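You operate a simulated robot arm through the tools that you are given. There is no shell and no other tool.

Carry out the task below with a simulated robot arm. There is one attempt and no reset: what you move stays moved.

## Task
Blend what's in the mixer, fill the small grey pot and stand it in the green saucer.
Fine: rock the crank to and fro; two steel scoops of the blend; put the scoop back; leave the other grey pots; spill none. Set down upright: steel scoop.

Only the result counts: the job must be done as asked and must still hold three seconds after the hand-in. Knocking over, shifting, dropping, spilling or breaking anything else fails it.

## Robot
A 7-joint arm with a three-finger gripper, fixed in place. Base frame: the origin is on the floor under the middle of its stand, x ahead of it, y to its left, z up. Units: m, rad, N and s.
It reaches about 1.342 m from its shoulder. Its first joint turns from -2.897 to 2.897 rad. Payload 2.69 kg.
The tool frame sits at the grasp point between the pads (the TCP): z along the fingers, y along the line on which they close. The tips reach 0.03 m beyond it. The gripper opens to 0.128 m; its body begins 0.117 m behind the TCP.
Orientation is that of the tool frame in the base frame, as a unit quaternion [x, y, z, w]. With the fingers straight down and closing along the base's y, the tool's x points along the base's -x, its y along +y and its z along -z.

## Interface
- The arm moves only by the tool drive_tool. Its argument "deltas" is a list of rows, each a list of 7 numbers: the shift along the tool's x, y, z in m, then the turn, a rotation vector about the tool's x, y, z in rad, then the gripper command, from -1 (shut) to 1 (fully open), values between in proportion. In form: [[tx, ty, tz, rx, ry, rz, hand], ...]. A call has 1 to 20 rows; each row is the pose to reach, as a shift and turn from the pose commanded when the call began, along the tool's axes at that moment. A row lasts 0.2 s, in which the tool goes at most 0.05 m and 0.15 rad; a call with a longer step from one row to the next is refused whole, and so is a gripper value outside its range. Where a pose cannot be reached the arm comes as near as it can. A force on the tool above 90 N (or 10 N above the force at the start of the call, whichever is more), or a blocked arm, ends the call early, and 0.2 s more pass. The fingers move at their own pace (about 0.127 m/s each) and stop on an object; they squeeze with about 43 N. The grip force told is the motor's: it shows also when the fingers shut on nothing. Time passes only in rows, and 0.2 s behind the last, so rows that repeat a pose let the fingers close. It gives the time, the measured TCP pose, the force on the tool (base axes), the opening and the grip force at its end, in the units of the frame above (readings bear some noise), with the torque about the TCP (base axes, N m) and any sound that the robot's microphone picked up, and new pictures: "views" is both (left out), scene, wrist or none.
- Cameras (640 x 400 px; columns grow to the right, rows downward): "scene" is fixed at [0.0537, 0.5046, 1.4806]; the picture's right is [-0.39, -0.92, 0.00], its down [-0.33, 0.14, -0.94] and it looks along [0.86, -0.37, -0.35] (base axes); focal length 318 px, centre (320, 200). "wrist" rides on the gripper at [0.058, 0.054, -0.131] in the tool frame; the picture's right is [-0.68, 0.74, 0.00], its down [-0.62, -0.57, -0.55] and it looks along [-0.40, -0.37, 0.84] (tool axes); focal length 234 px, centre (320, 200). There is no depth. A picture from a camera that has moved, and an enlarged one, comes with that camera's place and axes in the base frame and with its lens. The place of the scene camera against the robot may be out by one fixed shift of up to 0.018 m in any direction.
- raise_lower(by): moves the trunk up (or, below 0, down) by that many m; the arm rides with it, the base frame stays. It gives what a move gives, with no picture.
- zoom(camera, box): a new picture of the part [left, top, right, bottom] of that camera's present view, enlarged. It takes no simulated time.
- finish_job(): hands the job in; it is judged then, once.

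Nothing tells you positions but the pictures and the camera data. Unless the task says otherwise, let go and move clear before handing in.

The tools are called after "Emit:" as a command line: name --pt "numbers of a row" for each row, then --argument value for the rest, lists and objects as JSON in quotes. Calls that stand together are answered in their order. drive_tool: Moves the arm, as the interface text tells. Its arguments: {"type":"object","properties":{"deltas":{"type":"array"},"views":{"type":"string","enum":["both","scene","wrist","none"]}},"required":["deltas"]} The other tools are called the same way: raise_lower (by) moves the trunk up or down; zoom (camera, box) takes an enlarged picture of a part of a camera's view; finish_job () hands the job in.

At the start:

```text
clock: 0.0
tcp_pos: [0.6617, 0.2151, 1.2165]
orientation: [0.0, 1.0, 0.001, 0.0]
wrist_force: [0.2, 0.3, 0.5]
moment: [0.0, -0.02, 0.01]
gripper_width: 0.128
grip_force: 0.1
trunk travel left (down, up): [-0.15, 0.2]
```

scene: 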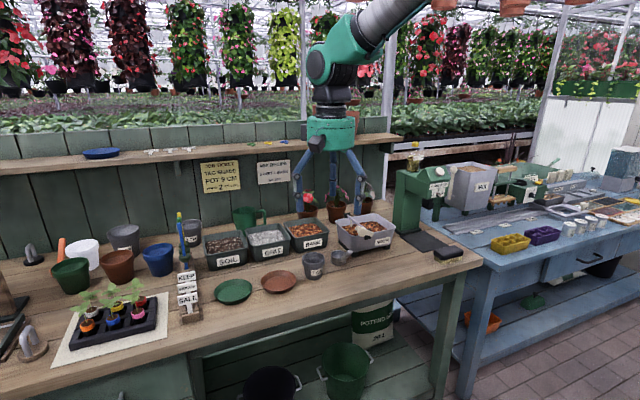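
wrist: 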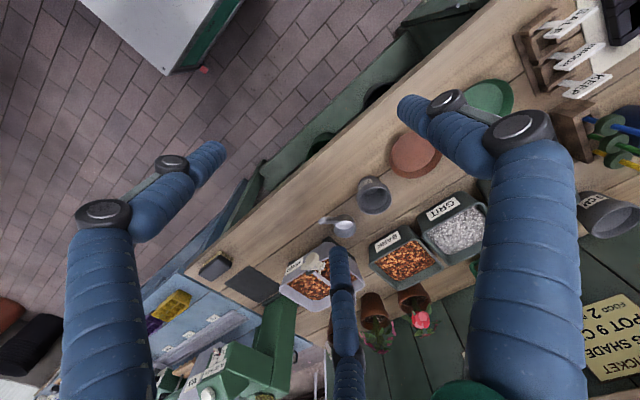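

I see a potting bench with tubs of soil, grit and bark, a grey pot, green and terracotta saucers, and a grey mixer-like tub at the right. I'll look closer before moving.

Emit:
zoom --camera "scene" --box '[280, 170, 480, 295]'

Emit:
zoom --camera "scene" --box '[160, 190, 360, 315]'

Emit:
zoom --camera "scene" --box '[0, 200, 200, 325]'

Emit:
zoom --camera "scene" --box '[400, 130, 640, 280]'

Emit:
zoom --camera "wrist" --box '[200, 140, 440, 290]'

Emit:
zoom --camera "scene" --box '[190, 140, 310, 215]'

```text
3.20 times, centred on (380, 232) of scene
camera zoom: at [0.0537, 0.5046, 1.4806], right [-0.39, -0.92, 0.0], down [-0.33, 0.14, -0.94], along [0.86, -0.37, -0.35], focal length 1018 px, centre (128, 96)
```

zoom: 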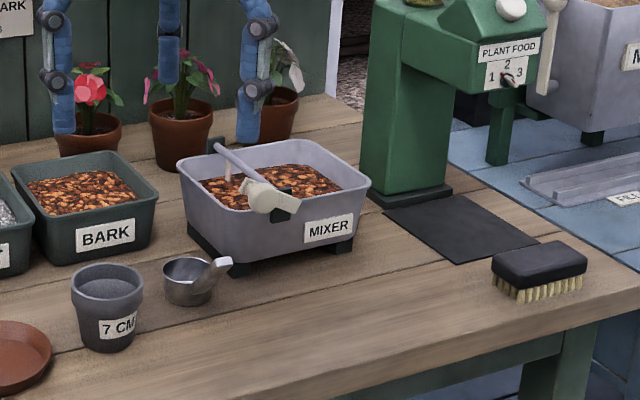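

```text
3.20 times, centred on (260, 252) of scene
camera zoom: at [0.0537, 0.5046, 1.4806], right [-0.39, -0.92, 0.0], down [-0.33, 0.14, -0.94], along [0.86, -0.37, -0.35], focal length 1018 px, centre (512, 32)
```

zoom: 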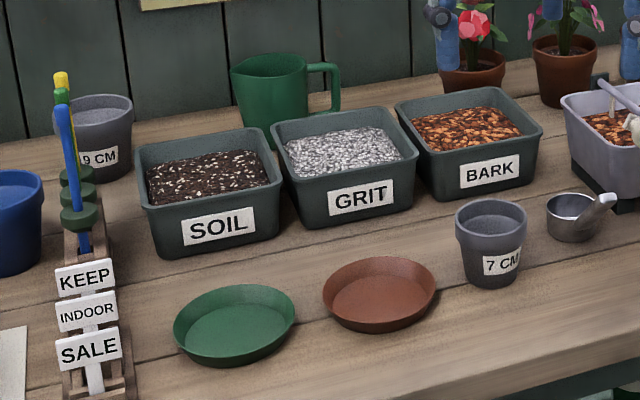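

```text
3.20 times, centred on (100, 262) of scene
camera zoom: at [0.0537, 0.5046, 1.4806], right [-0.39, -0.92, 0.0], down [-0.33, 0.14, -0.94], along [0.86, -0.37, -0.35], focal length 1018 px, centre (1024, 0)
```

zoom: 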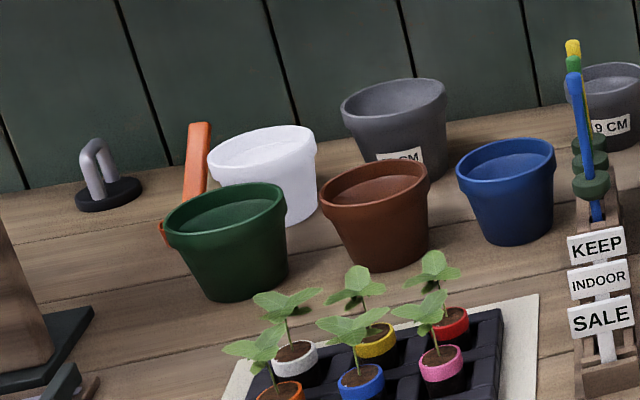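

```text
2.67 times, centred on (520, 205) of scene
camera zoom: at [0.0537, 0.5046, 1.4806], right [-0.39, -0.92, 0.0], down [-0.33, 0.14, -0.94], along [0.86, -0.37, -0.35], focal length 848 px, centre (-213, 187)
```

zoom: 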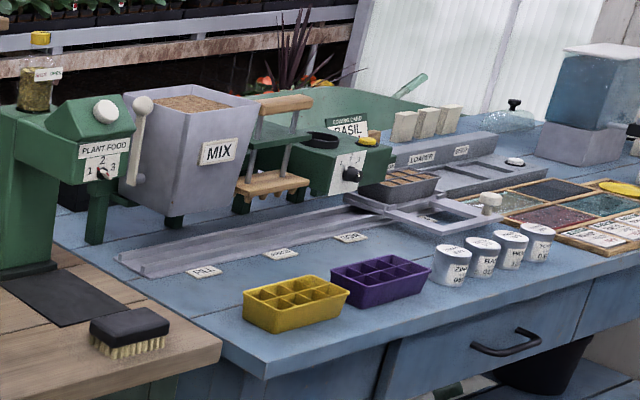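

```text
2.67 times, centred on (320, 215) of wrist
camera zoom: at [0.6019, 0.2713, 1.3467], right [0.68, 0.74, 0.0], down [0.62, -0.57, 0.55], along [0.4, -0.37, -0.84], focal length 624 px, centre (320, 160)
```

zoom: 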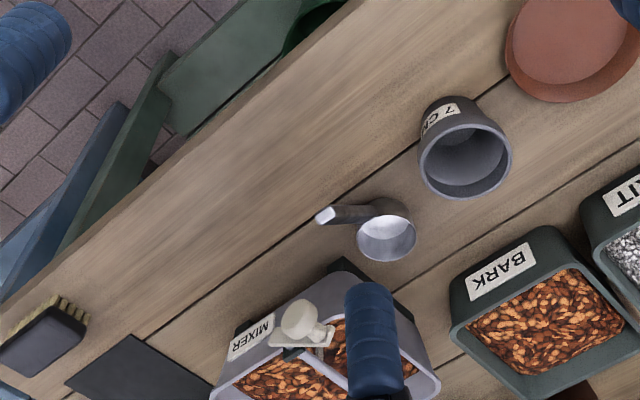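

```text
5.33 times, centred on (250, 178) of scene
camera zoom: at [0.0537, 0.5046, 1.4806], right [-0.39, -0.92, 0.0], down [-0.33, 0.14, -0.94], along [0.86, -0.37, -0.35], focal length 1697 px, centre (693, 320)
```

zoom: 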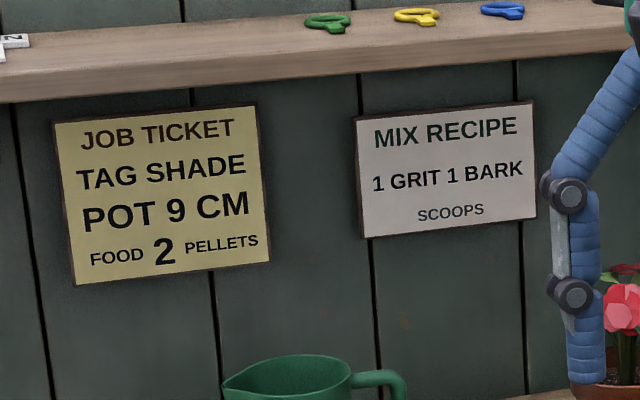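

I take the 7 CM pot to be the small grey one, at about (0.86, 0.18) with its rim near z 0.96; the mixer is the lilac-grey tub with a crank and a cream knob. I'll move the hand over to see the mixer and crank more closely.

Emit:
drive_tool --pt "-0.04 -0.018 0 0 0 0 1" --pt "-0.08 -0.036 0 0 0 0 1" --pt "-0.12 -0.054 0 0 0 0 1" --pt "-0.16 -0.072 0 0 0 0 1" --pt "-0.2 -0.09 0 0 0 0 1" --pt "-0.24 -0.108 0 0 0 0 1"

```text
clock: 1.4
tcp_pos: [0.9036, 0.1086, 1.2156]
orientation: [-0.001, 1.0, 0.0, 0.0]
wrist_force: [-1.2, -0.4, 0.0]
moment: [0.04, -0.05, -0.01]
gripper_width: 0.128
grip_force: 0.0
trunk travel left (down, up): [-0.15, 0.2]
camera wrist: at [0.8435, 0.1628, 1.347], right [0.68, 0.74, 0.0], down [0.62, -0.57, 0.55], along [0.4, -0.37, -0.84], focal length 234 px, centre (320, 200)
```

scene: 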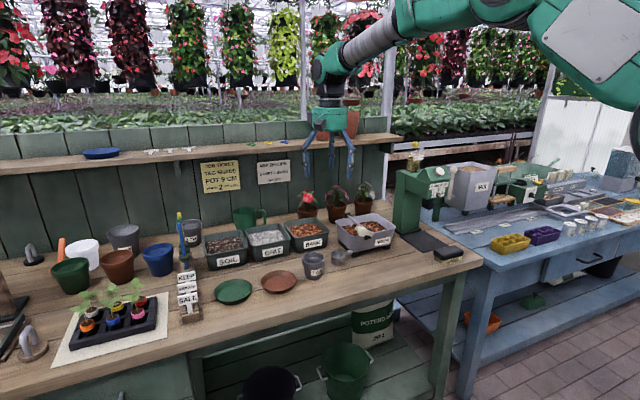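
wrist: 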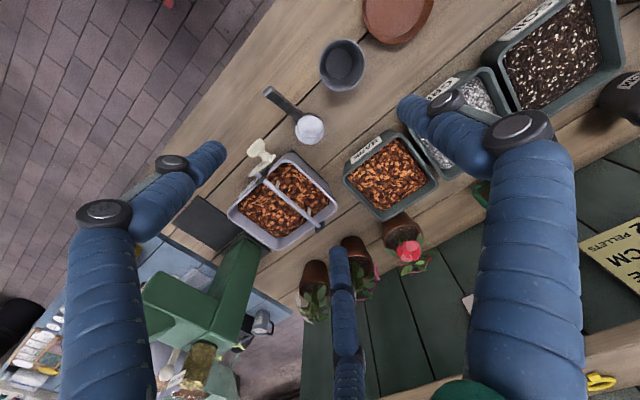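

Emit:
zoom --camera "wrist" --box '[200, 60, 400, 260]'

Emit:
zoom --camera "scene" --box '[325, 195, 425, 275]'

```text
2.00 times, centred on (300, 160) of wrist
camera zoom: at [0.8435, 0.1628, 1.347], right [0.68, 0.74, 0.0], down [0.62, -0.57, 0.55], along [0.4, -0.37, -0.84], focal length 468 px, centre (360, 280)
```

zoom: 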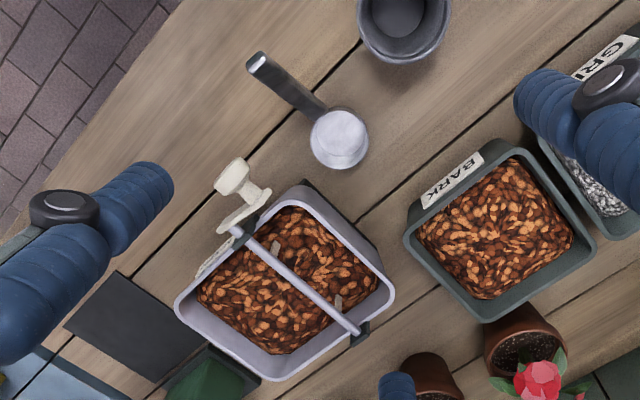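

```text
5.00 times, centred on (375, 235) of scene
camera zoom: at [0.0537, 0.5046, 1.4806], right [-0.39, -0.92, 0.0], down [-0.33, 0.14, -0.94], along [0.86, -0.37, -0.35], focal length 1591 px, centre (45, 25)
```

zoom: 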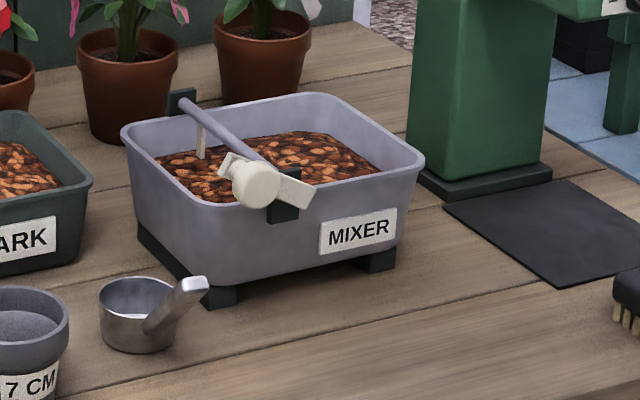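

The scoop cup sits near (0.924, 0.062) with its rim at z≈0.911, and its handle rises toward the robot to about (0.83, 0.07, 0.97). I'll shut the gripper in free air to learn how the three fingers meet, and move a bit closer to the mixer.

Emit:
drive_tool --pt "0 0 0 0 0 0 0" --pt "0 0 0 0 0 0 -1" --pt "0 0 0 0 0 0 -1" --pt "0 0 0 0 0 0 -1" --pt "0 0 0 0 0 0 -1"

```text
clock: 2.6
tcp_pos: [0.902, 0.1086, 1.2168]
orientation: [0.001, 1.0, 0.0, 0.0]
wrist_force: [-0.8, -0.5, -0.4]
moment: [0.0, 0.03, -0.01]
gripper_width: 0.0021
grip_force: 31.6
trunk travel left (down, up): [-0.15, 0.2]
camera wrist: at [0.8431, 0.1634, 1.3472], right [0.68, 0.74, 0.0], down [0.62, -0.57, 0.55], along [0.4, -0.37, -0.84], focal length 234 px, centre (320, 200)
```

scene: 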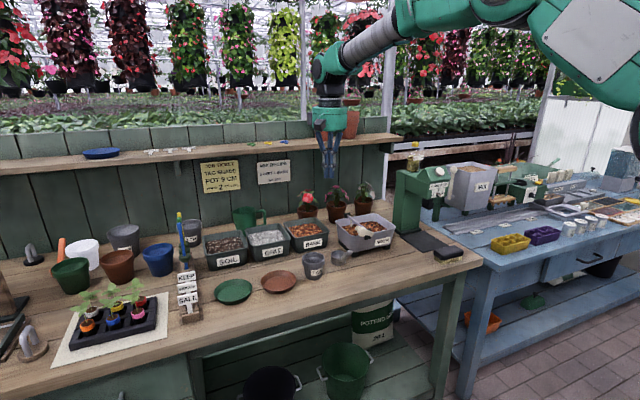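
wrist: 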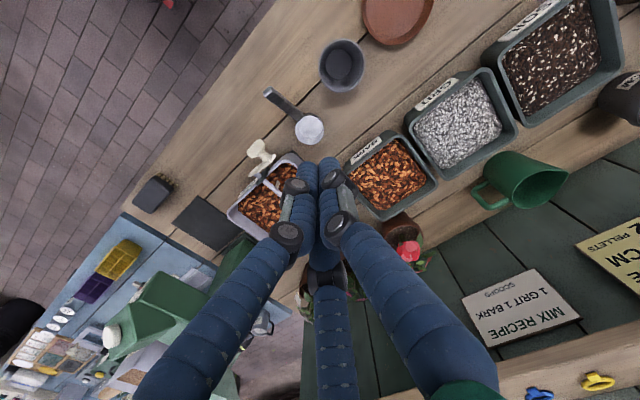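

Shut, the fingers converge close together at the TCP. I'll zoom to see their layout.

Emit:
zoom --camera "wrist" --box '[240, 140, 400, 300]'

Emit:
zoom --camera "scene" --box '[290, 80, 390, 190]'

```text
2.50 times, centred on (320, 220) of wrist
camera zoom: at [0.8431, 0.1634, 1.3472], right [0.68, 0.74, 0.0], down [0.62, -0.57, 0.55], along [0.4, -0.37, -0.84], focal length 585 px, centre (320, 150)
```

zoom: 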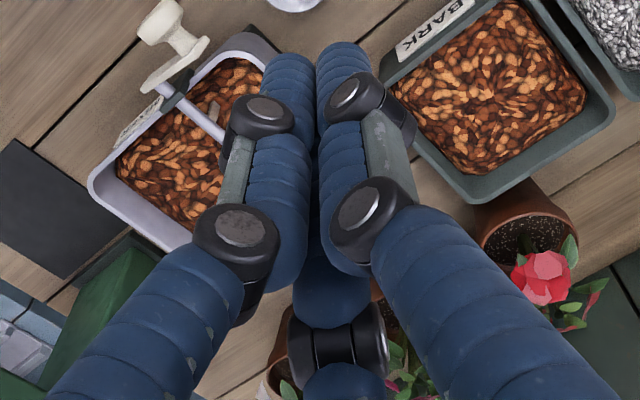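

```text
3.64 times, centred on (340, 135) of scene
camera zoom: at [0.0537, 0.5046, 1.4806], right [-0.39, -0.92, 0.0], down [-0.33, 0.14, -0.94], along [0.86, -0.37, -0.35], focal length 1157 px, centre (247, 436)
```

zoom: 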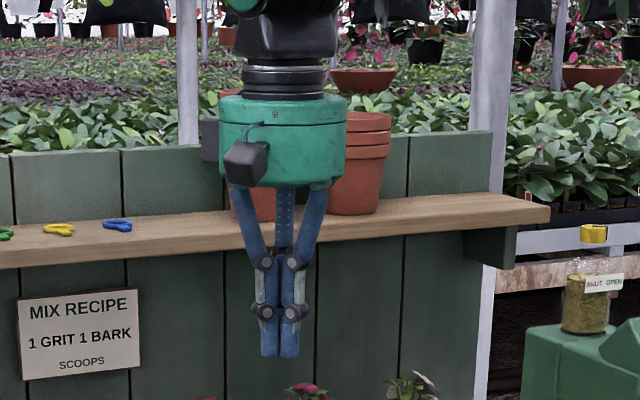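

The hand is a centric three-jaw type, so gripping the crank knob end-on (fingers pointing forward, camera on top) suits it. The knob is about (0.870, 0.005, 1.011) and the hub about (0.908, -0.042, 0.986). I'll back off and turn the hand to point forward.

Emit:
drive_tool --pt "0.01 -0.0045 -0.003 0.106 0 -0.106 0" --pt "0.02 -0.009 -0.006 0.212 0 -0.212 0" --pt "0.03 -0.0135 -0.009 0.318 0 -0.318 0" --pt "0.04 -0.018 -0.012 0.424 0 -0.424 0" --pt "0.05 -0.0225 -0.015 0.53 0 -0.53 0" --pt "0.06 -0.027 -0.018 0.636 0 -0.636 0" --pt "0.07 -0.0315 -0.021 0.742 0 -0.742 0" --pt "0.08 -0.036 -0.024 0.848 0 -0.848 0" --pt "0.09 -0.0405 -0.027 0.954 0 -0.954 0" --pt "0.1 -0.045 -0.03 1.06 0 -1.06 0"

```text
clock: 4.8
tcp_pos: [0.8014, 0.0637, 1.246]
orientation: [-0.482, 0.731, -0.483, 0.001]
wrist_force: [0.8, -0.1, 0.3]
moment: [0.01, -0.01, -0.01]
gripper_width: 0.0641
grip_force: 0.0
trunk travel left (down, up): [-0.15, 0.2]
camera wrist: at [0.6702, 0.1197, 1.3053], right [-0.16, 0.53, -0.83], down [0.47, 0.78, 0.41], along [0.87, -0.33, -0.37], focal length 234 px, centre (320, 200)
```

scene: 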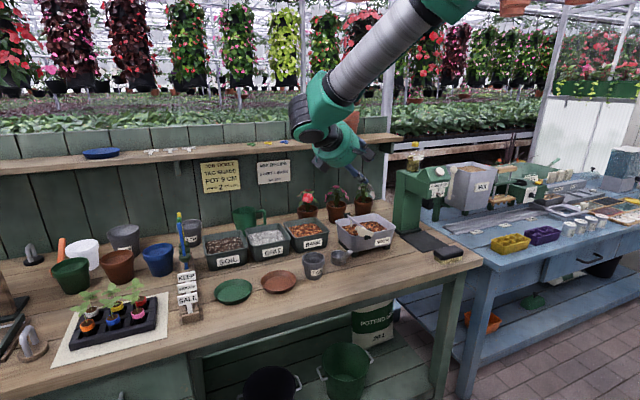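
wrist: 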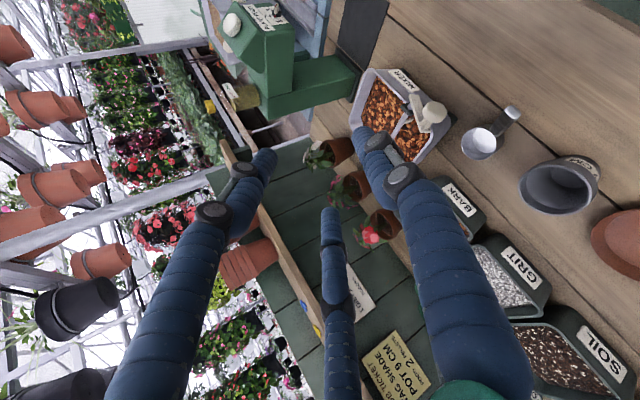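

The turn is going well. I'll finish it so the fingers point forward, while moving back and down a little.

Emit:
drive_tool --pt "0.006 0.009 0.002 0.1055 0 -0.1055 0" --pt "0.012 0.018 0.003 0.211 0 -0.211 0" --pt "0.019 0.028 0.005 0.3165 0 -0.3165 0" --pt "0.025 0.037 0.007 0.422 0 -0.422 0" --pt "0.031 0.046 0.009 0.5275 0 -0.5275 0" --pt "0.038 0.056 0.01 0.633 0 -0.633 0" --pt "0.044 0.065 0.012 0.7385 0 -0.7385 0" --pt "0.05 0.074 0.014 0.844 0 -0.844 0" --pt "0.056 0.083 0.015 0.9495 0 -0.9495 0" --pt "0.063 0.093 0.017 1.055 0 -1.055 0" --pt "0.069 0.102 0.019 1.1608 0 -1.1608 0"

```text
clock: 7.4
tcp_pos: [0.7058, 0.0259, 1.1575]
orientation: [0.733, -0.06, 0.677, 0.01]
wrist_force: [2.4, 0.1, -0.2]
moment: [-0.03, -0.05, -0.06]
gripper_width: 0.0641
grip_force: 0.0
out of reach, approached as far as the arm can: row 10, 11
trunk travel left (down, up): [-0.15, 0.2]
stopped in row 11: the arm was blocked; the commanded pose is now the measured one
camera wrist: at [0.5741, -0.0172, 1.2223], right [-0.13, -0.68, -0.72], down [-0.53, 0.66, -0.53], along [0.84, 0.32, -0.45], focal length 234 px, centre (320, 200)
```

scene: 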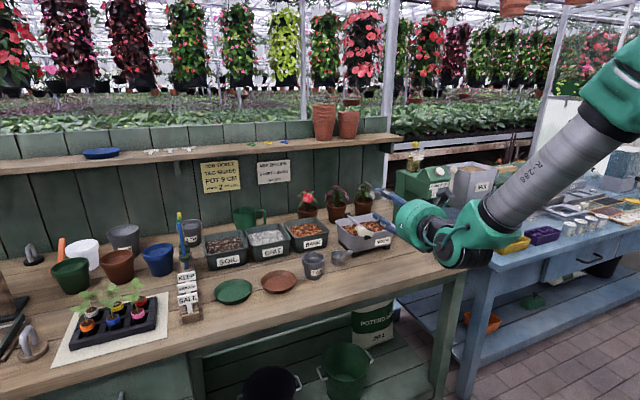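
wrist: 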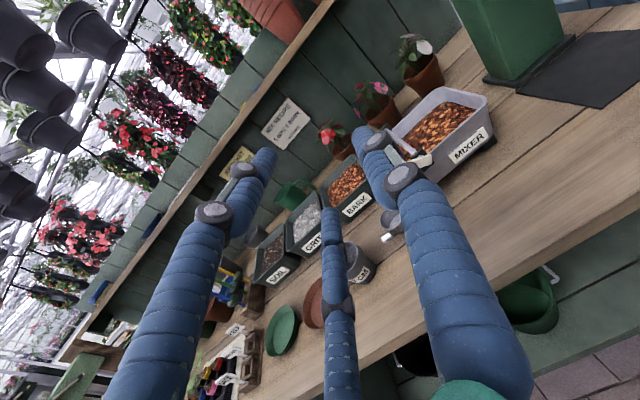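

The arm reached near a joint limit but the fingers now point almost straight forward (tool z ≈ +x). I'll zoom on the crank from here to refine its position.

Emit:
zoom --camera "wrist" --box '[340, 60, 500, 260]'

Emit:
zoom --camera "scene" --box '[320, 180, 440, 280]'

```text
2.00 times, centred on (420, 160) of wrist
camera zoom: at [0.5741, -0.0172, 1.2223], right [-0.13, -0.68, -0.72], down [-0.53, 0.66, -0.53], along [0.84, 0.32, -0.45], focal length 468 px, centre (120, 280)
```

zoom: 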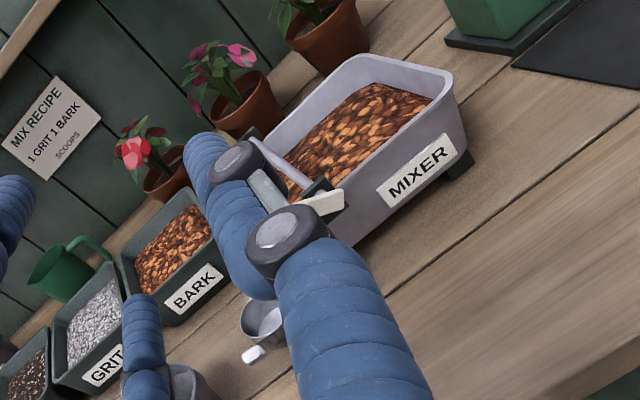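

```text
4.00 times, centred on (380, 230) of scene
camera zoom: at [0.0537, 0.5046, 1.4806], right [-0.39, -0.92, 0.0], down [-0.33, 0.14, -0.94], along [0.86, -0.37, -0.35], focal length 1272 px, centre (80, 80)
```

zoom: 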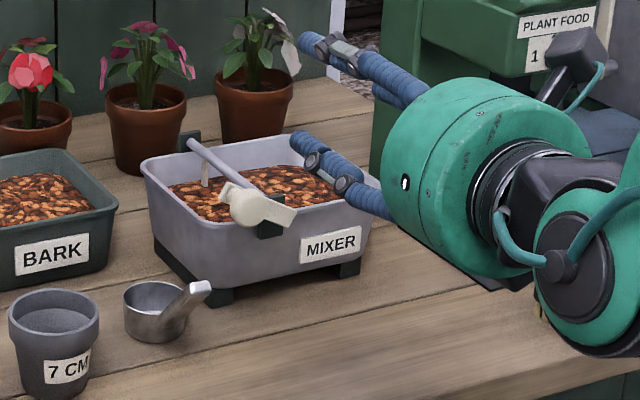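

The knob is hidden behind a finger from here; I'll lower the hand toward knob height and line up with it, straightening the tool a little.

Emit:
drive_tool --pt "-0.024 0.006 0.006 0.025 0.019 0.05 0" --pt "-0.048 0.012 0.012 0.05 0.038 0.1 0" --pt "-0.072 0.018 0.018 0.075 0.057 0.15 0" --pt "-0.097 0.025 0.025 0.1 0.076 0.2 0"

```text
clock: 8.4
tcp_pos: [0.7126, 0.0573, 1.0633]
orientation: [0.694, -0.12, 0.706, -0.073]
wrist_force: [0.0, -0.8, -0.3]
moment: [0.0, 0.09, 0.07]
gripper_width: 0.0642
grip_force: 0.0
out of reach, approached as far as the arm can: row 1, 2, 3, 4
trunk travel left (down, up): [-0.15, 0.2]
camera wrist: at [0.5777, 0.0013, 1.1037], right [-0.03, -0.53, -0.85], down [-0.5, 0.75, -0.45], along [0.87, 0.41, -0.28], focal length 234 px, centre (320, 200)
```

scene: 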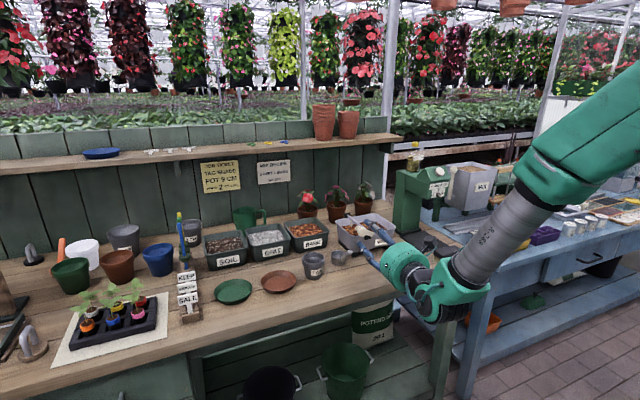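
wrist: 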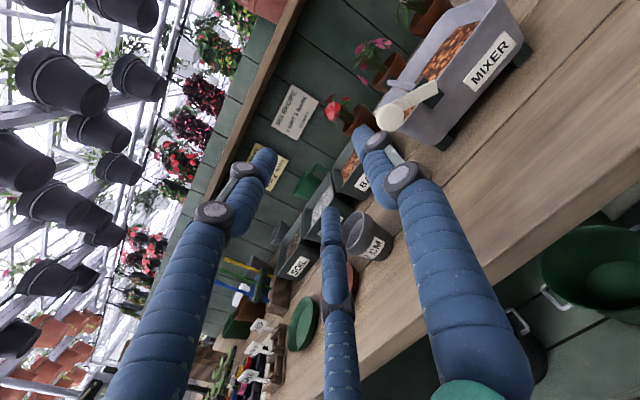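

This forward-pointing pose is near the arm's limits, so I'll use a better plan: fingers pointing down, with two fingers straddling the knob sideways (hand turned so the third finger is in front) and rock it in y. I'll rise and turn to that pose.

Emit:
drive_tool --pt "0.0105 -0.0013 0.007 -0.0992 -0.0805 0.0731 0" --pt "0.021 -0.0026 0.014 -0.1983 -0.1611 0.1462 0" --pt "0.0316 -0.0039 0.0207 -0.2975 -0.2416 0.2192 0" --pt "0.0421 -0.0051 0.0276 -0.3966 -0.3222 0.2923 0" --pt "0.0526 -0.0064 0.0345 -0.4958 -0.4027 0.3654 0" --pt "0.0631 -0.0077 0.0414 -0.5949 -0.4832 0.4385 0" --pt "0.0737 -0.009 0.0482 -0.6941 -0.5638 0.5115 0" --pt "0.0842 -0.0103 0.0551 -0.7932 -0.6443 0.5846 0" --pt "0.0947 -0.0116 0.062 -0.8924 -0.7248 0.6577 0" --pt "0.1052 -0.0128 0.0689 -0.9915 -0.8054 0.7308 0" --pt "0.1158 -0.0141 0.0758 -1.0907 -0.8859 0.8038 0" --pt "0.1263 -0.0154 0.0827 -1.1898 -0.9665 0.8769 0" --pt "0.1368 -0.0167 0.0896 -1.289 -1.047 0.95 0"

```text
clock: 11.2
tcp_pos: [0.7985, 0.034, 1.2027]
orientation: [0.707, -0.707, 0.001, 0.002]
wrist_force: [-0.4, 0.5, 0.0]
moment: [0.01, -0.01, 0.04]
gripper_width: 0.0639
grip_force: 0.1
trunk travel left (down, up): [-0.15, 0.2]
camera wrist: at [0.7447, -0.0234, 1.3335], right [-0.74, 0.68, 0.0], down [0.57, 0.62, 0.55], along [0.37, 0.4, -0.84], focal length 234 px, centre (320, 200)
```

scene: 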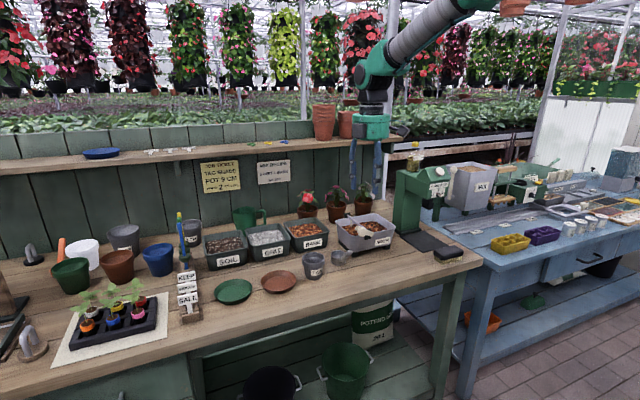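
wrist: 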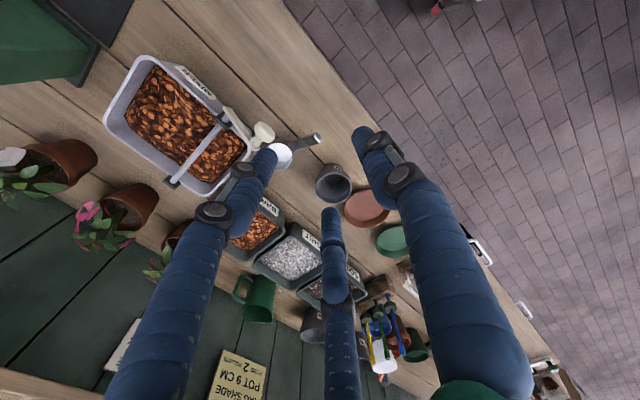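

The hand points down in the turned pose exactly. I'll zoom to measure knob, hub, scoop and pot from this second wrist viewpoint.

Emit:
zoom --camera "wrist" --box '[170, 80, 350, 200]'

Emit:
zoom --camera "wrist" --box '[300, 120, 480, 300]'

```text
3.33 times, centred on (260, 140) of wrist
camera zoom: at [0.7447, -0.0234, 1.3335], right [-0.74, 0.68, 0.0], down [0.57, 0.62, 0.55], along [0.37, 0.4, -0.84], focal length 781 px, centre (520, 400)
```

zoom: 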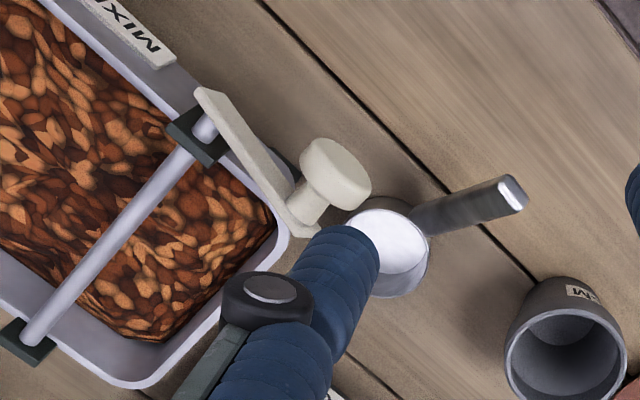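

```text
2.22 times, centred on (390, 210) of wrist
camera zoom: at [0.7447, -0.0234, 1.3335], right [-0.74, 0.68, 0.0], down [0.57, 0.62, 0.55], along [0.37, 0.4, -0.84], focal length 520 px, centre (164, 178)
```

zoom: 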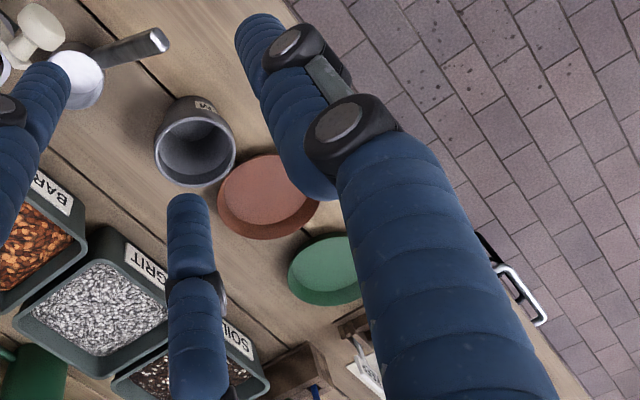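

I now place the knob at about (0.870, 0.001, 1.007), the hub at (0.912, -0.054, 0.964) and so a crank radius near 0.07. I'll go above the knob with the fingers set to straddle it and look again.

Emit:
drive_tool --pt "0.008 -0.011 0.02 0 0 0 0.56" --pt "0.016 -0.022 0.04 0 0 0 0.56" --pt "0.025 -0.033 0.06 0 0 0 0.56" --pt "0.033 -0.0445 0.08 0 0 0 0.56"

```text
clock: 12.2
tcp_pos: [0.8437, 0.0009, 1.1217]
orientation: [-0.707, 0.707, -0.001, -0.001]
wrist_force: [0.0, -0.4, 0.9]
moment: [0.01, -0.03, 0.0]
gripper_width: 0.0998
grip_force: 0.0
trunk travel left (down, up): [-0.15, 0.2]
camera wrist: at [0.7899, -0.0563, 1.2537], right [-0.74, 0.68, 0.0], down [0.57, 0.62, 0.55], along [0.37, 0.4, -0.84], focal length 234 px, centre (320, 200)
```

scene: 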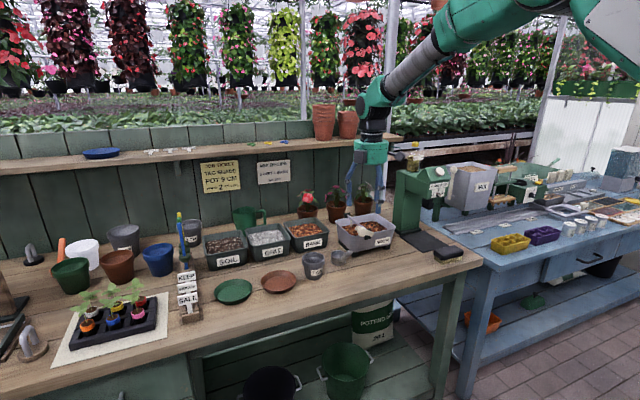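
wrist: 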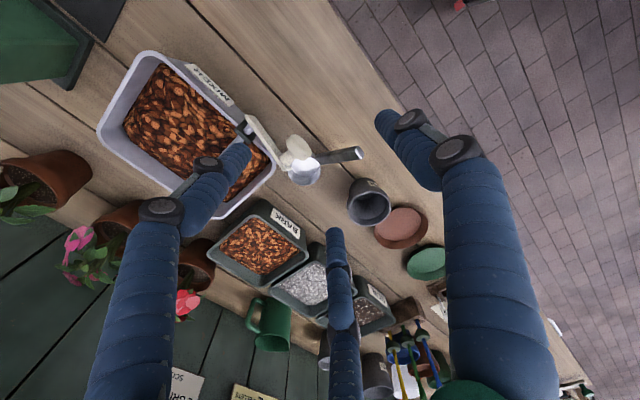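

Emit:
zoom --camera "wrist" --box '[200, 80, 400, 240]'

Emit:
zoom --camera "scene" --box '[320, 140, 440, 280]'

```text
2.50 times, centred on (300, 160) of wrist
camera zoom: at [0.7899, -0.0563, 1.2537], right [-0.74, 0.68, 0.0], down [0.57, 0.62, 0.55], along [0.37, 0.4, -0.84], focal length 585 px, centre (370, 300)
```

zoom: 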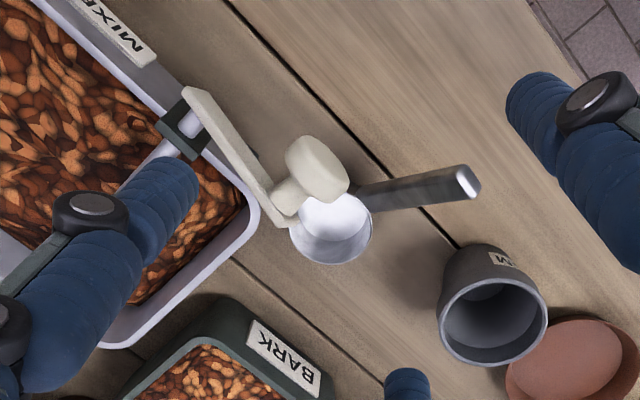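

```text
2.86 times, centred on (380, 210) of scene
camera zoom: at [0.0537, 0.5046, 1.4806], right [-0.39, -0.92, 0.0], down [-0.33, 0.14, -0.94], along [0.86, -0.37, -0.35], focal length 909 px, centre (149, 171)
```

zoom: 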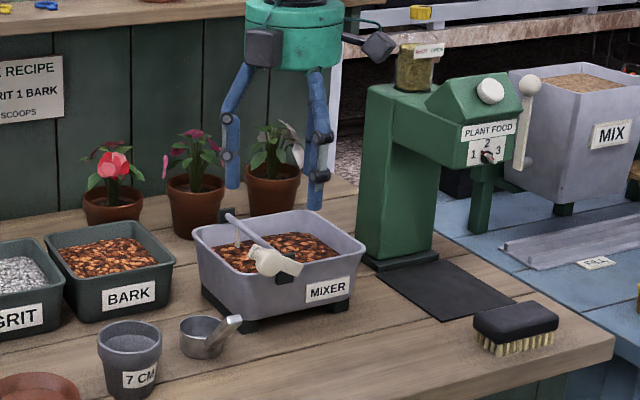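

The knob refines to about (0.872, -0.001, 0.997) and the hub to (0.913, -0.054, 0.962). I'll lower the straddling fingers around the knob.

Emit:
drive_tool --pt "0 0 0.03 0 0 0 0.56" --pt "0 0 0.06 0 0 0 0.56" --pt "0 0 0.09 0 0 0 0.56" --pt "0 0 0.117 0 0 0 0.56"

Emit:
zoom --camera "scene" --box '[320, 180, 420, 280]'

Emit:
zoom --camera "wrist" --box '[200, 80, 400, 240]'

```text
clock: 13.2
tcp_pos: [0.8447, -0.0001, 1.0054]
orientation: [-0.707, 0.708, -0.002, -0.001]
wrist_force: [-0.6, -1.2, 0.1]
moment: [0.02, 0.03, -0.02]
gripper_width: 0.0999
grip_force: 0.0
trunk travel left (down, up): [-0.15, 0.2]
camera wrist: at [0.7911, -0.0567, 1.1369], right [-0.74, 0.68, 0.0], down [0.56, 0.62, 0.55], along [0.37, 0.4, -0.84], focal length 234 px, centre (320, 200)
```

scene: 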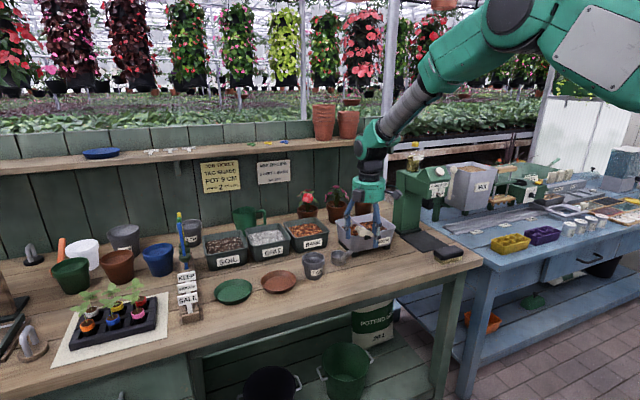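
wrist: 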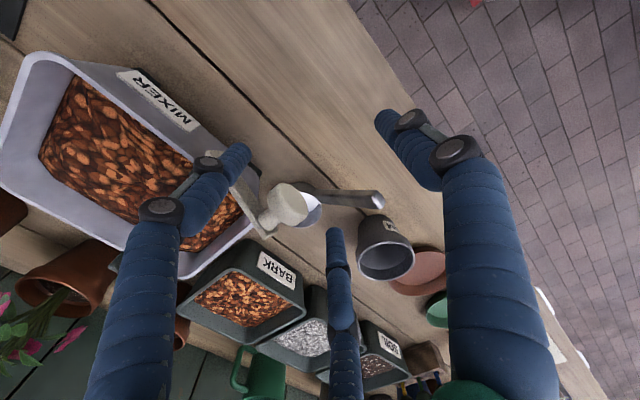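

```text
4.00 times, centred on (370, 230) of scene
camera zoom: at [0.0537, 0.5046, 1.4806], right [-0.39, -0.92, 0.0], down [-0.33, 0.14, -0.94], along [0.86, -0.37, -0.35], focal length 1272 px, centre (120, 80)
```

zoom: 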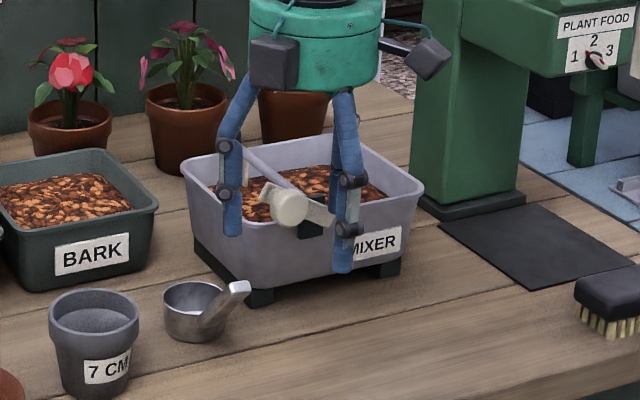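

```text
2.50 times, centred on (300, 160) of wrist
camera zoom: at [0.7911, -0.0567, 1.1369], right [-0.74, 0.68, 0.0], down [0.56, 0.62, 0.55], along [0.37, 0.4, -0.84], focal length 585 px, centre (370, 300)
```

zoom: 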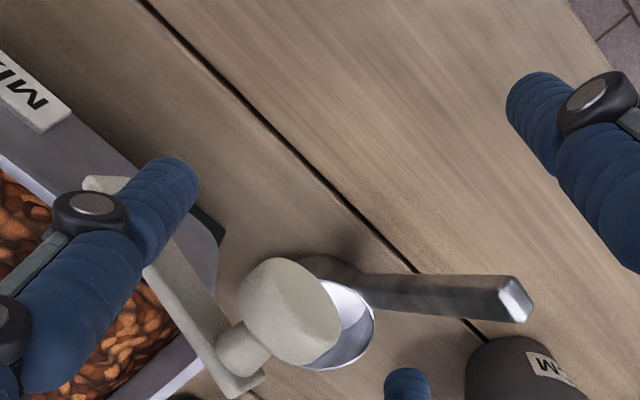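

The two fingers straddle the knob with the third in front. I'll push gently to the right (−y) and check the force and how the crank moves.

Emit:
drive_tool --pt "0.01 0 0 0 0 0 0.56" --pt "0.02 0 0 0 0 0 0.56" --pt "0.03 0 0 0 0 0 0.56" --pt "0.04 0 0 0 0 0 0.56"

Emit:
zoom --camera "scene" --box '[320, 180, 420, 280]'

Emit:
zoom --camera "wrist" --box '[200, 80, 400, 240]'

```text
clock: 14.2
tcp_pos: [0.8441, -0.0413, 1.0072]
orientation: [0.707, -0.707, 0.002, 0.001]
wrist_force: [-0.6, 4.8, 1.3]
moment: [0.08, -0.06, 0.17]
gripper_width: 0.1034
grip_force: 2.5
trunk travel left (down, up): [-0.15, 0.2]
camera wrist: at [0.7901, -0.0977, 1.1374], right [-0.74, 0.68, 0.0], down [0.56, 0.62, 0.55], along [0.37, 0.4, -0.84], focal length 234 px, centre (320, 200)
```

scene: 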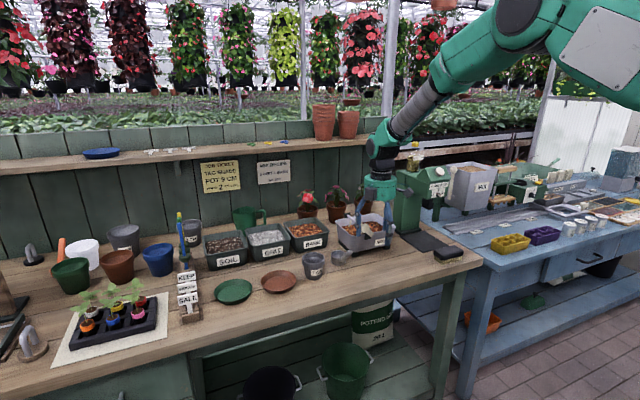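
wrist: 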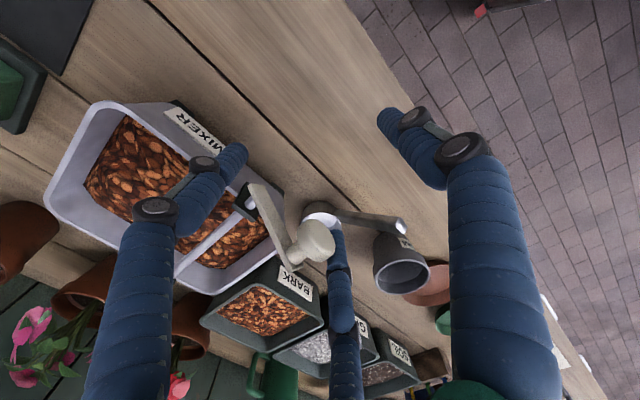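

```text
4.00 times, centred on (370, 230) of scene
camera zoom: at [0.0537, 0.5046, 1.4806], right [-0.39, -0.92, 0.0], down [-0.33, 0.14, -0.94], along [0.86, -0.37, -0.35], focal length 1272 px, centre (120, 80)
```

zoom: 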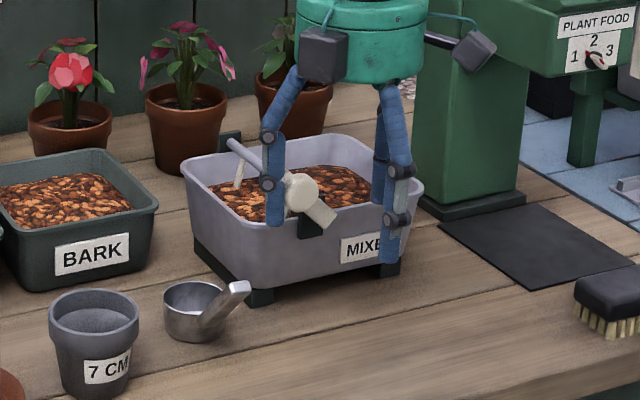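

```text
2.50 times, centred on (300, 160) of wrist
camera zoom: at [0.7901, -0.0977, 1.1374], right [-0.74, 0.68, 0.0], down [0.56, 0.62, 0.55], along [0.37, 0.4, -0.84], focal length 585 px, centre (370, 300)
```

zoom: 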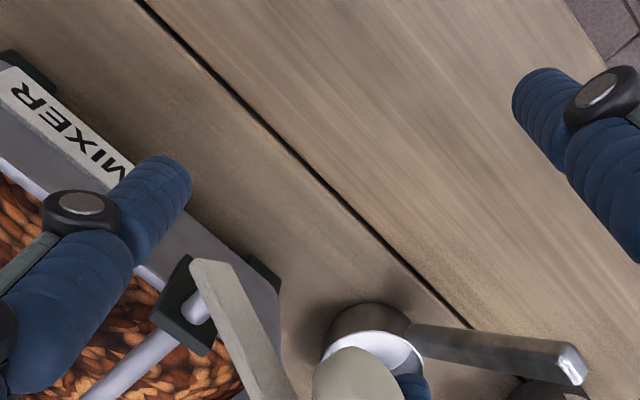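

The crank turns with about 5 N and the mixer stays put. I'll go on swinging it over to the right.

Emit:
drive_tool --pt "0.011 0 0 0 0 0 0.56" --pt "0.022 0 0 0 0 0 0.56" --pt "0.033 0 0 0 0 0 0.56" --pt "0.044 0 0 0 0 0 0.56" --views "scene"

Emit:
zoom --camera "scene" --box '[320, 180, 420, 280]'

```text
clock: 15.2
tcp_pos: [0.8444, -0.0838, 1.0049]
orientation: [0.707, -0.707, 0.002, 0.002]
wrist_force: [0.0, 0.0, 0.8]
moment: [-0.04, 0.02, 0.02]
gripper_width: 0.1
grip_force: 0.1
trunk travel left (down, up): [-0.15, 0.2]
```

scene: 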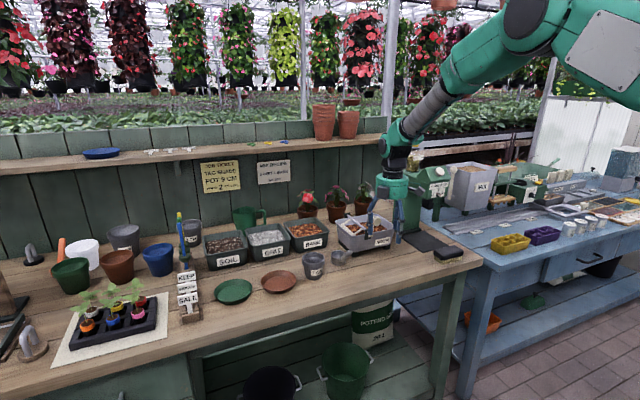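

```text
4.00 times, centred on (370, 230) of scene
camera zoom: at [0.0537, 0.5046, 1.4806], right [-0.39, -0.92, 0.0], down [-0.33, 0.14, -0.94], along [0.86, -0.37, -0.35], focal length 1272 px, centre (120, 80)
```

zoom: 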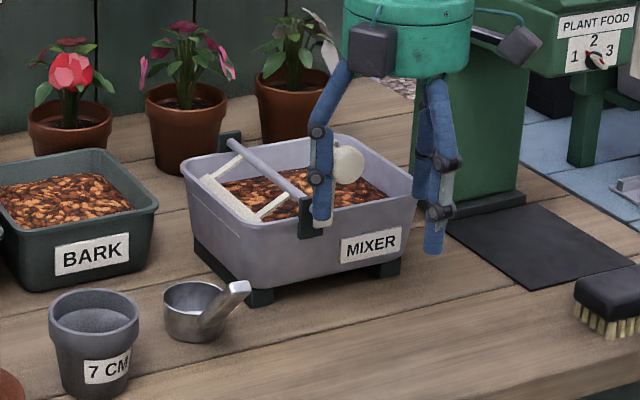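

The crank has passed the top and the stirring blade has swung through the blend. I'll continue to the right side.

Emit:
drive_tool --pt "0.01 0 0 0 0 0 0.56" --pt "0.02 0 0 0 0 0 0.56" --pt "0.03 0 0 0 0 0 0.56" --pt "0.04 0 0 0 0 0 0.56" --views "both"

Emit:
zoom --camera "scene" --box '[320, 180, 420, 280]'

Emit:
zoom --camera "wrist" --box '[160, 80, 400, 280]'

```text
clock: 16.2
tcp_pos: [0.8427, -0.1239, 1.0068]
orientation: [0.707, -0.707, 0.002, 0.001]
wrist_force: [-0.7, 0.4, -0.2]
moment: [-0.03, -0.02, -0.01]
gripper_width: 0.0999
grip_force: 0.0
trunk travel left (down, up): [-0.15, 0.2]
camera wrist: at [0.7895, -0.1812, 1.1373], right [-0.74, 0.68, 0.0], down [0.57, 0.62, 0.55], along [0.37, 0.4, -0.84], focal length 234 px, centre (320, 200)
```

scene: 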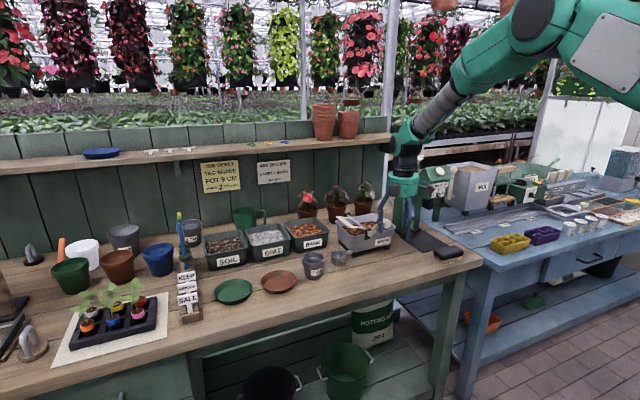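
wrist: 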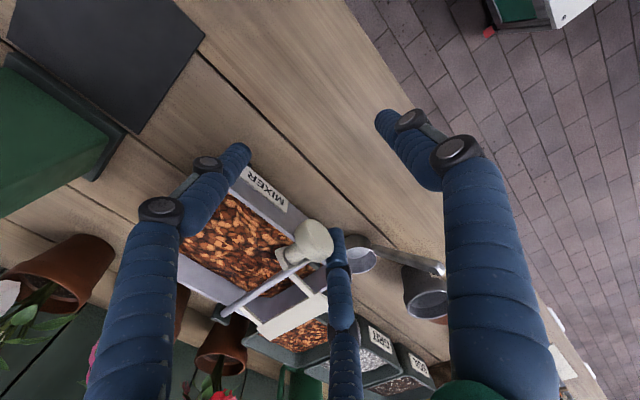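

```text
4.00 times, centred on (370, 230) of scene
camera zoom: at [0.0537, 0.5046, 1.4806], right [-0.39, -0.92, 0.0], down [-0.33, 0.14, -0.94], along [0.86, -0.37, -0.35], focal length 1272 px, centre (120, 80)
```

zoom: 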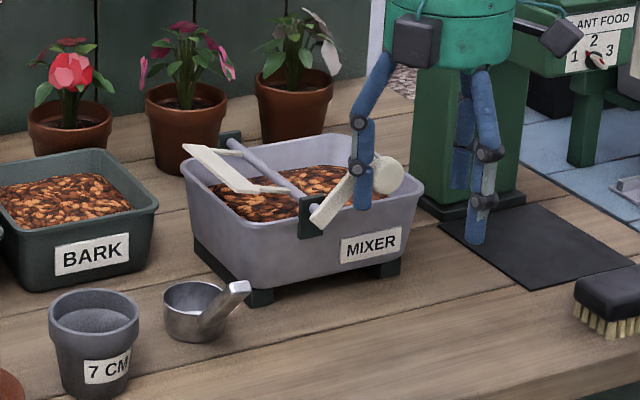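

```text
2.00 times, centred on (280, 180) of wrist
camera zoom: at [0.7895, -0.1812, 1.1373], right [-0.74, 0.68, 0.0], down [0.57, 0.62, 0.55], along [0.37, 0.4, -0.84], focal length 468 px, centre (400, 240)
```

zoom: 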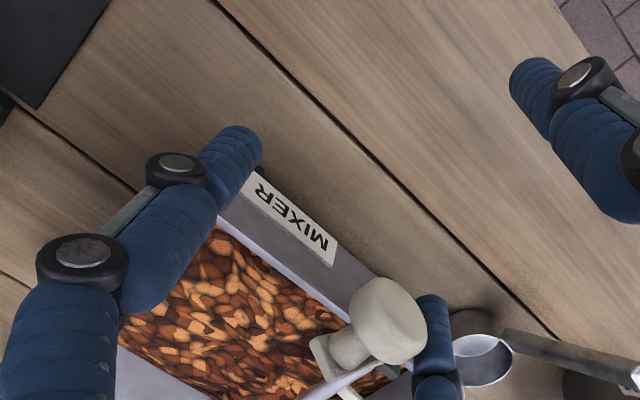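

The crank is now about 140° round, to the right, with the blade lifted on the left. I'll rock it back to the left and look at the blend.

Emit:
drive_tool --pt "-0.014 0 0 0 0 0 0.56" --pt "-0.028 0 0 0 0 0 0.56" --pt "-0.042 0 0 0 0 0 0.56" --pt "-0.056 0 0 0 0 0 0.56" --pt "-0.07 0 0 0 0 0 0.56" --pt "-0.084 0 0 0 0 0 0.56" --pt "-0.098 0 0 0 0 0 0.56" --pt "-0.112 0 0 0 0 0 0.56" --pt "-0.126 0 0 0 0 0 0.56" --pt "-0.136 0 0 0 0 0 0.56" --views "both"

Emit:
zoom --camera "scene" --box '[320, 180, 420, 280]'

Emit:
zoom --camera "wrist" --box '[0, 0, 400, 280]'

```text
clock: 18.4
tcp_pos: [0.8454, 0.0109, 1.0045]
orientation: [0.708, -0.706, 0.001, 0.003]
wrist_force: [0.0, 0.8, -0.3]
moment: [-0.02, -0.03, 0.02]
gripper_width: 0.1
grip_force: 0.1
trunk travel left (down, up): [-0.15, 0.2]
camera wrist: at [0.79, -0.0445, 1.1369], right [-0.74, 0.68, 0.0], down [0.56, 0.62, 0.55], along [0.37, 0.4, -0.84], focal length 234 px, centre (320, 200)
```

scene: 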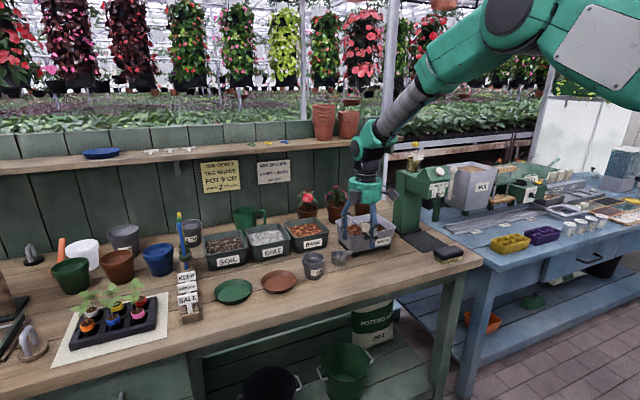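
wrist: 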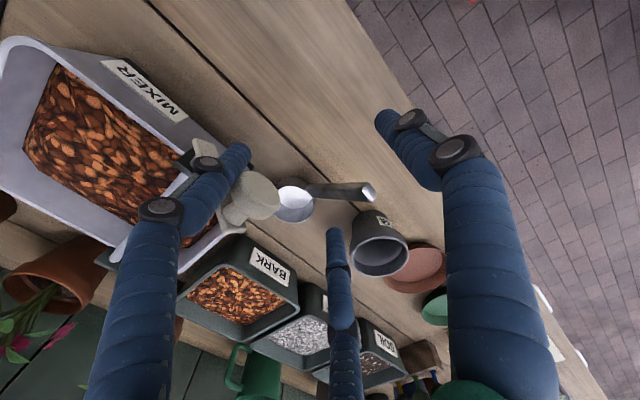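

```text
4.00 times, centred on (370, 230) of scene
camera zoom: at [0.0537, 0.5046, 1.4806], right [-0.39, -0.92, 0.0], down [-0.33, 0.14, -0.94], along [0.86, -0.37, -0.35], focal length 1272 px, centre (120, 80)
```

zoom: 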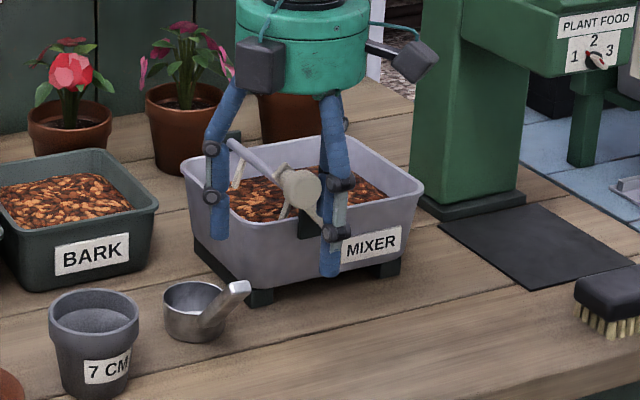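

```text
1.43 times, centred on (200, 140) of wrist
camera zoom: at [0.79, -0.0445, 1.1369], right [-0.74, 0.68, 0.0], down [0.56, 0.62, 0.55], along [0.37, 0.4, -0.84], focal length 334 px, centre (491, 286)
```

zoom: 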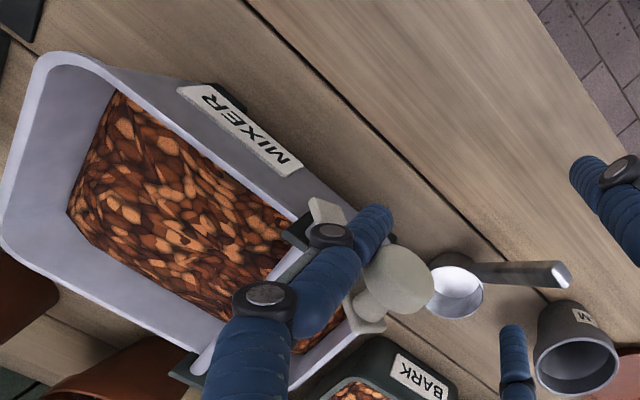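

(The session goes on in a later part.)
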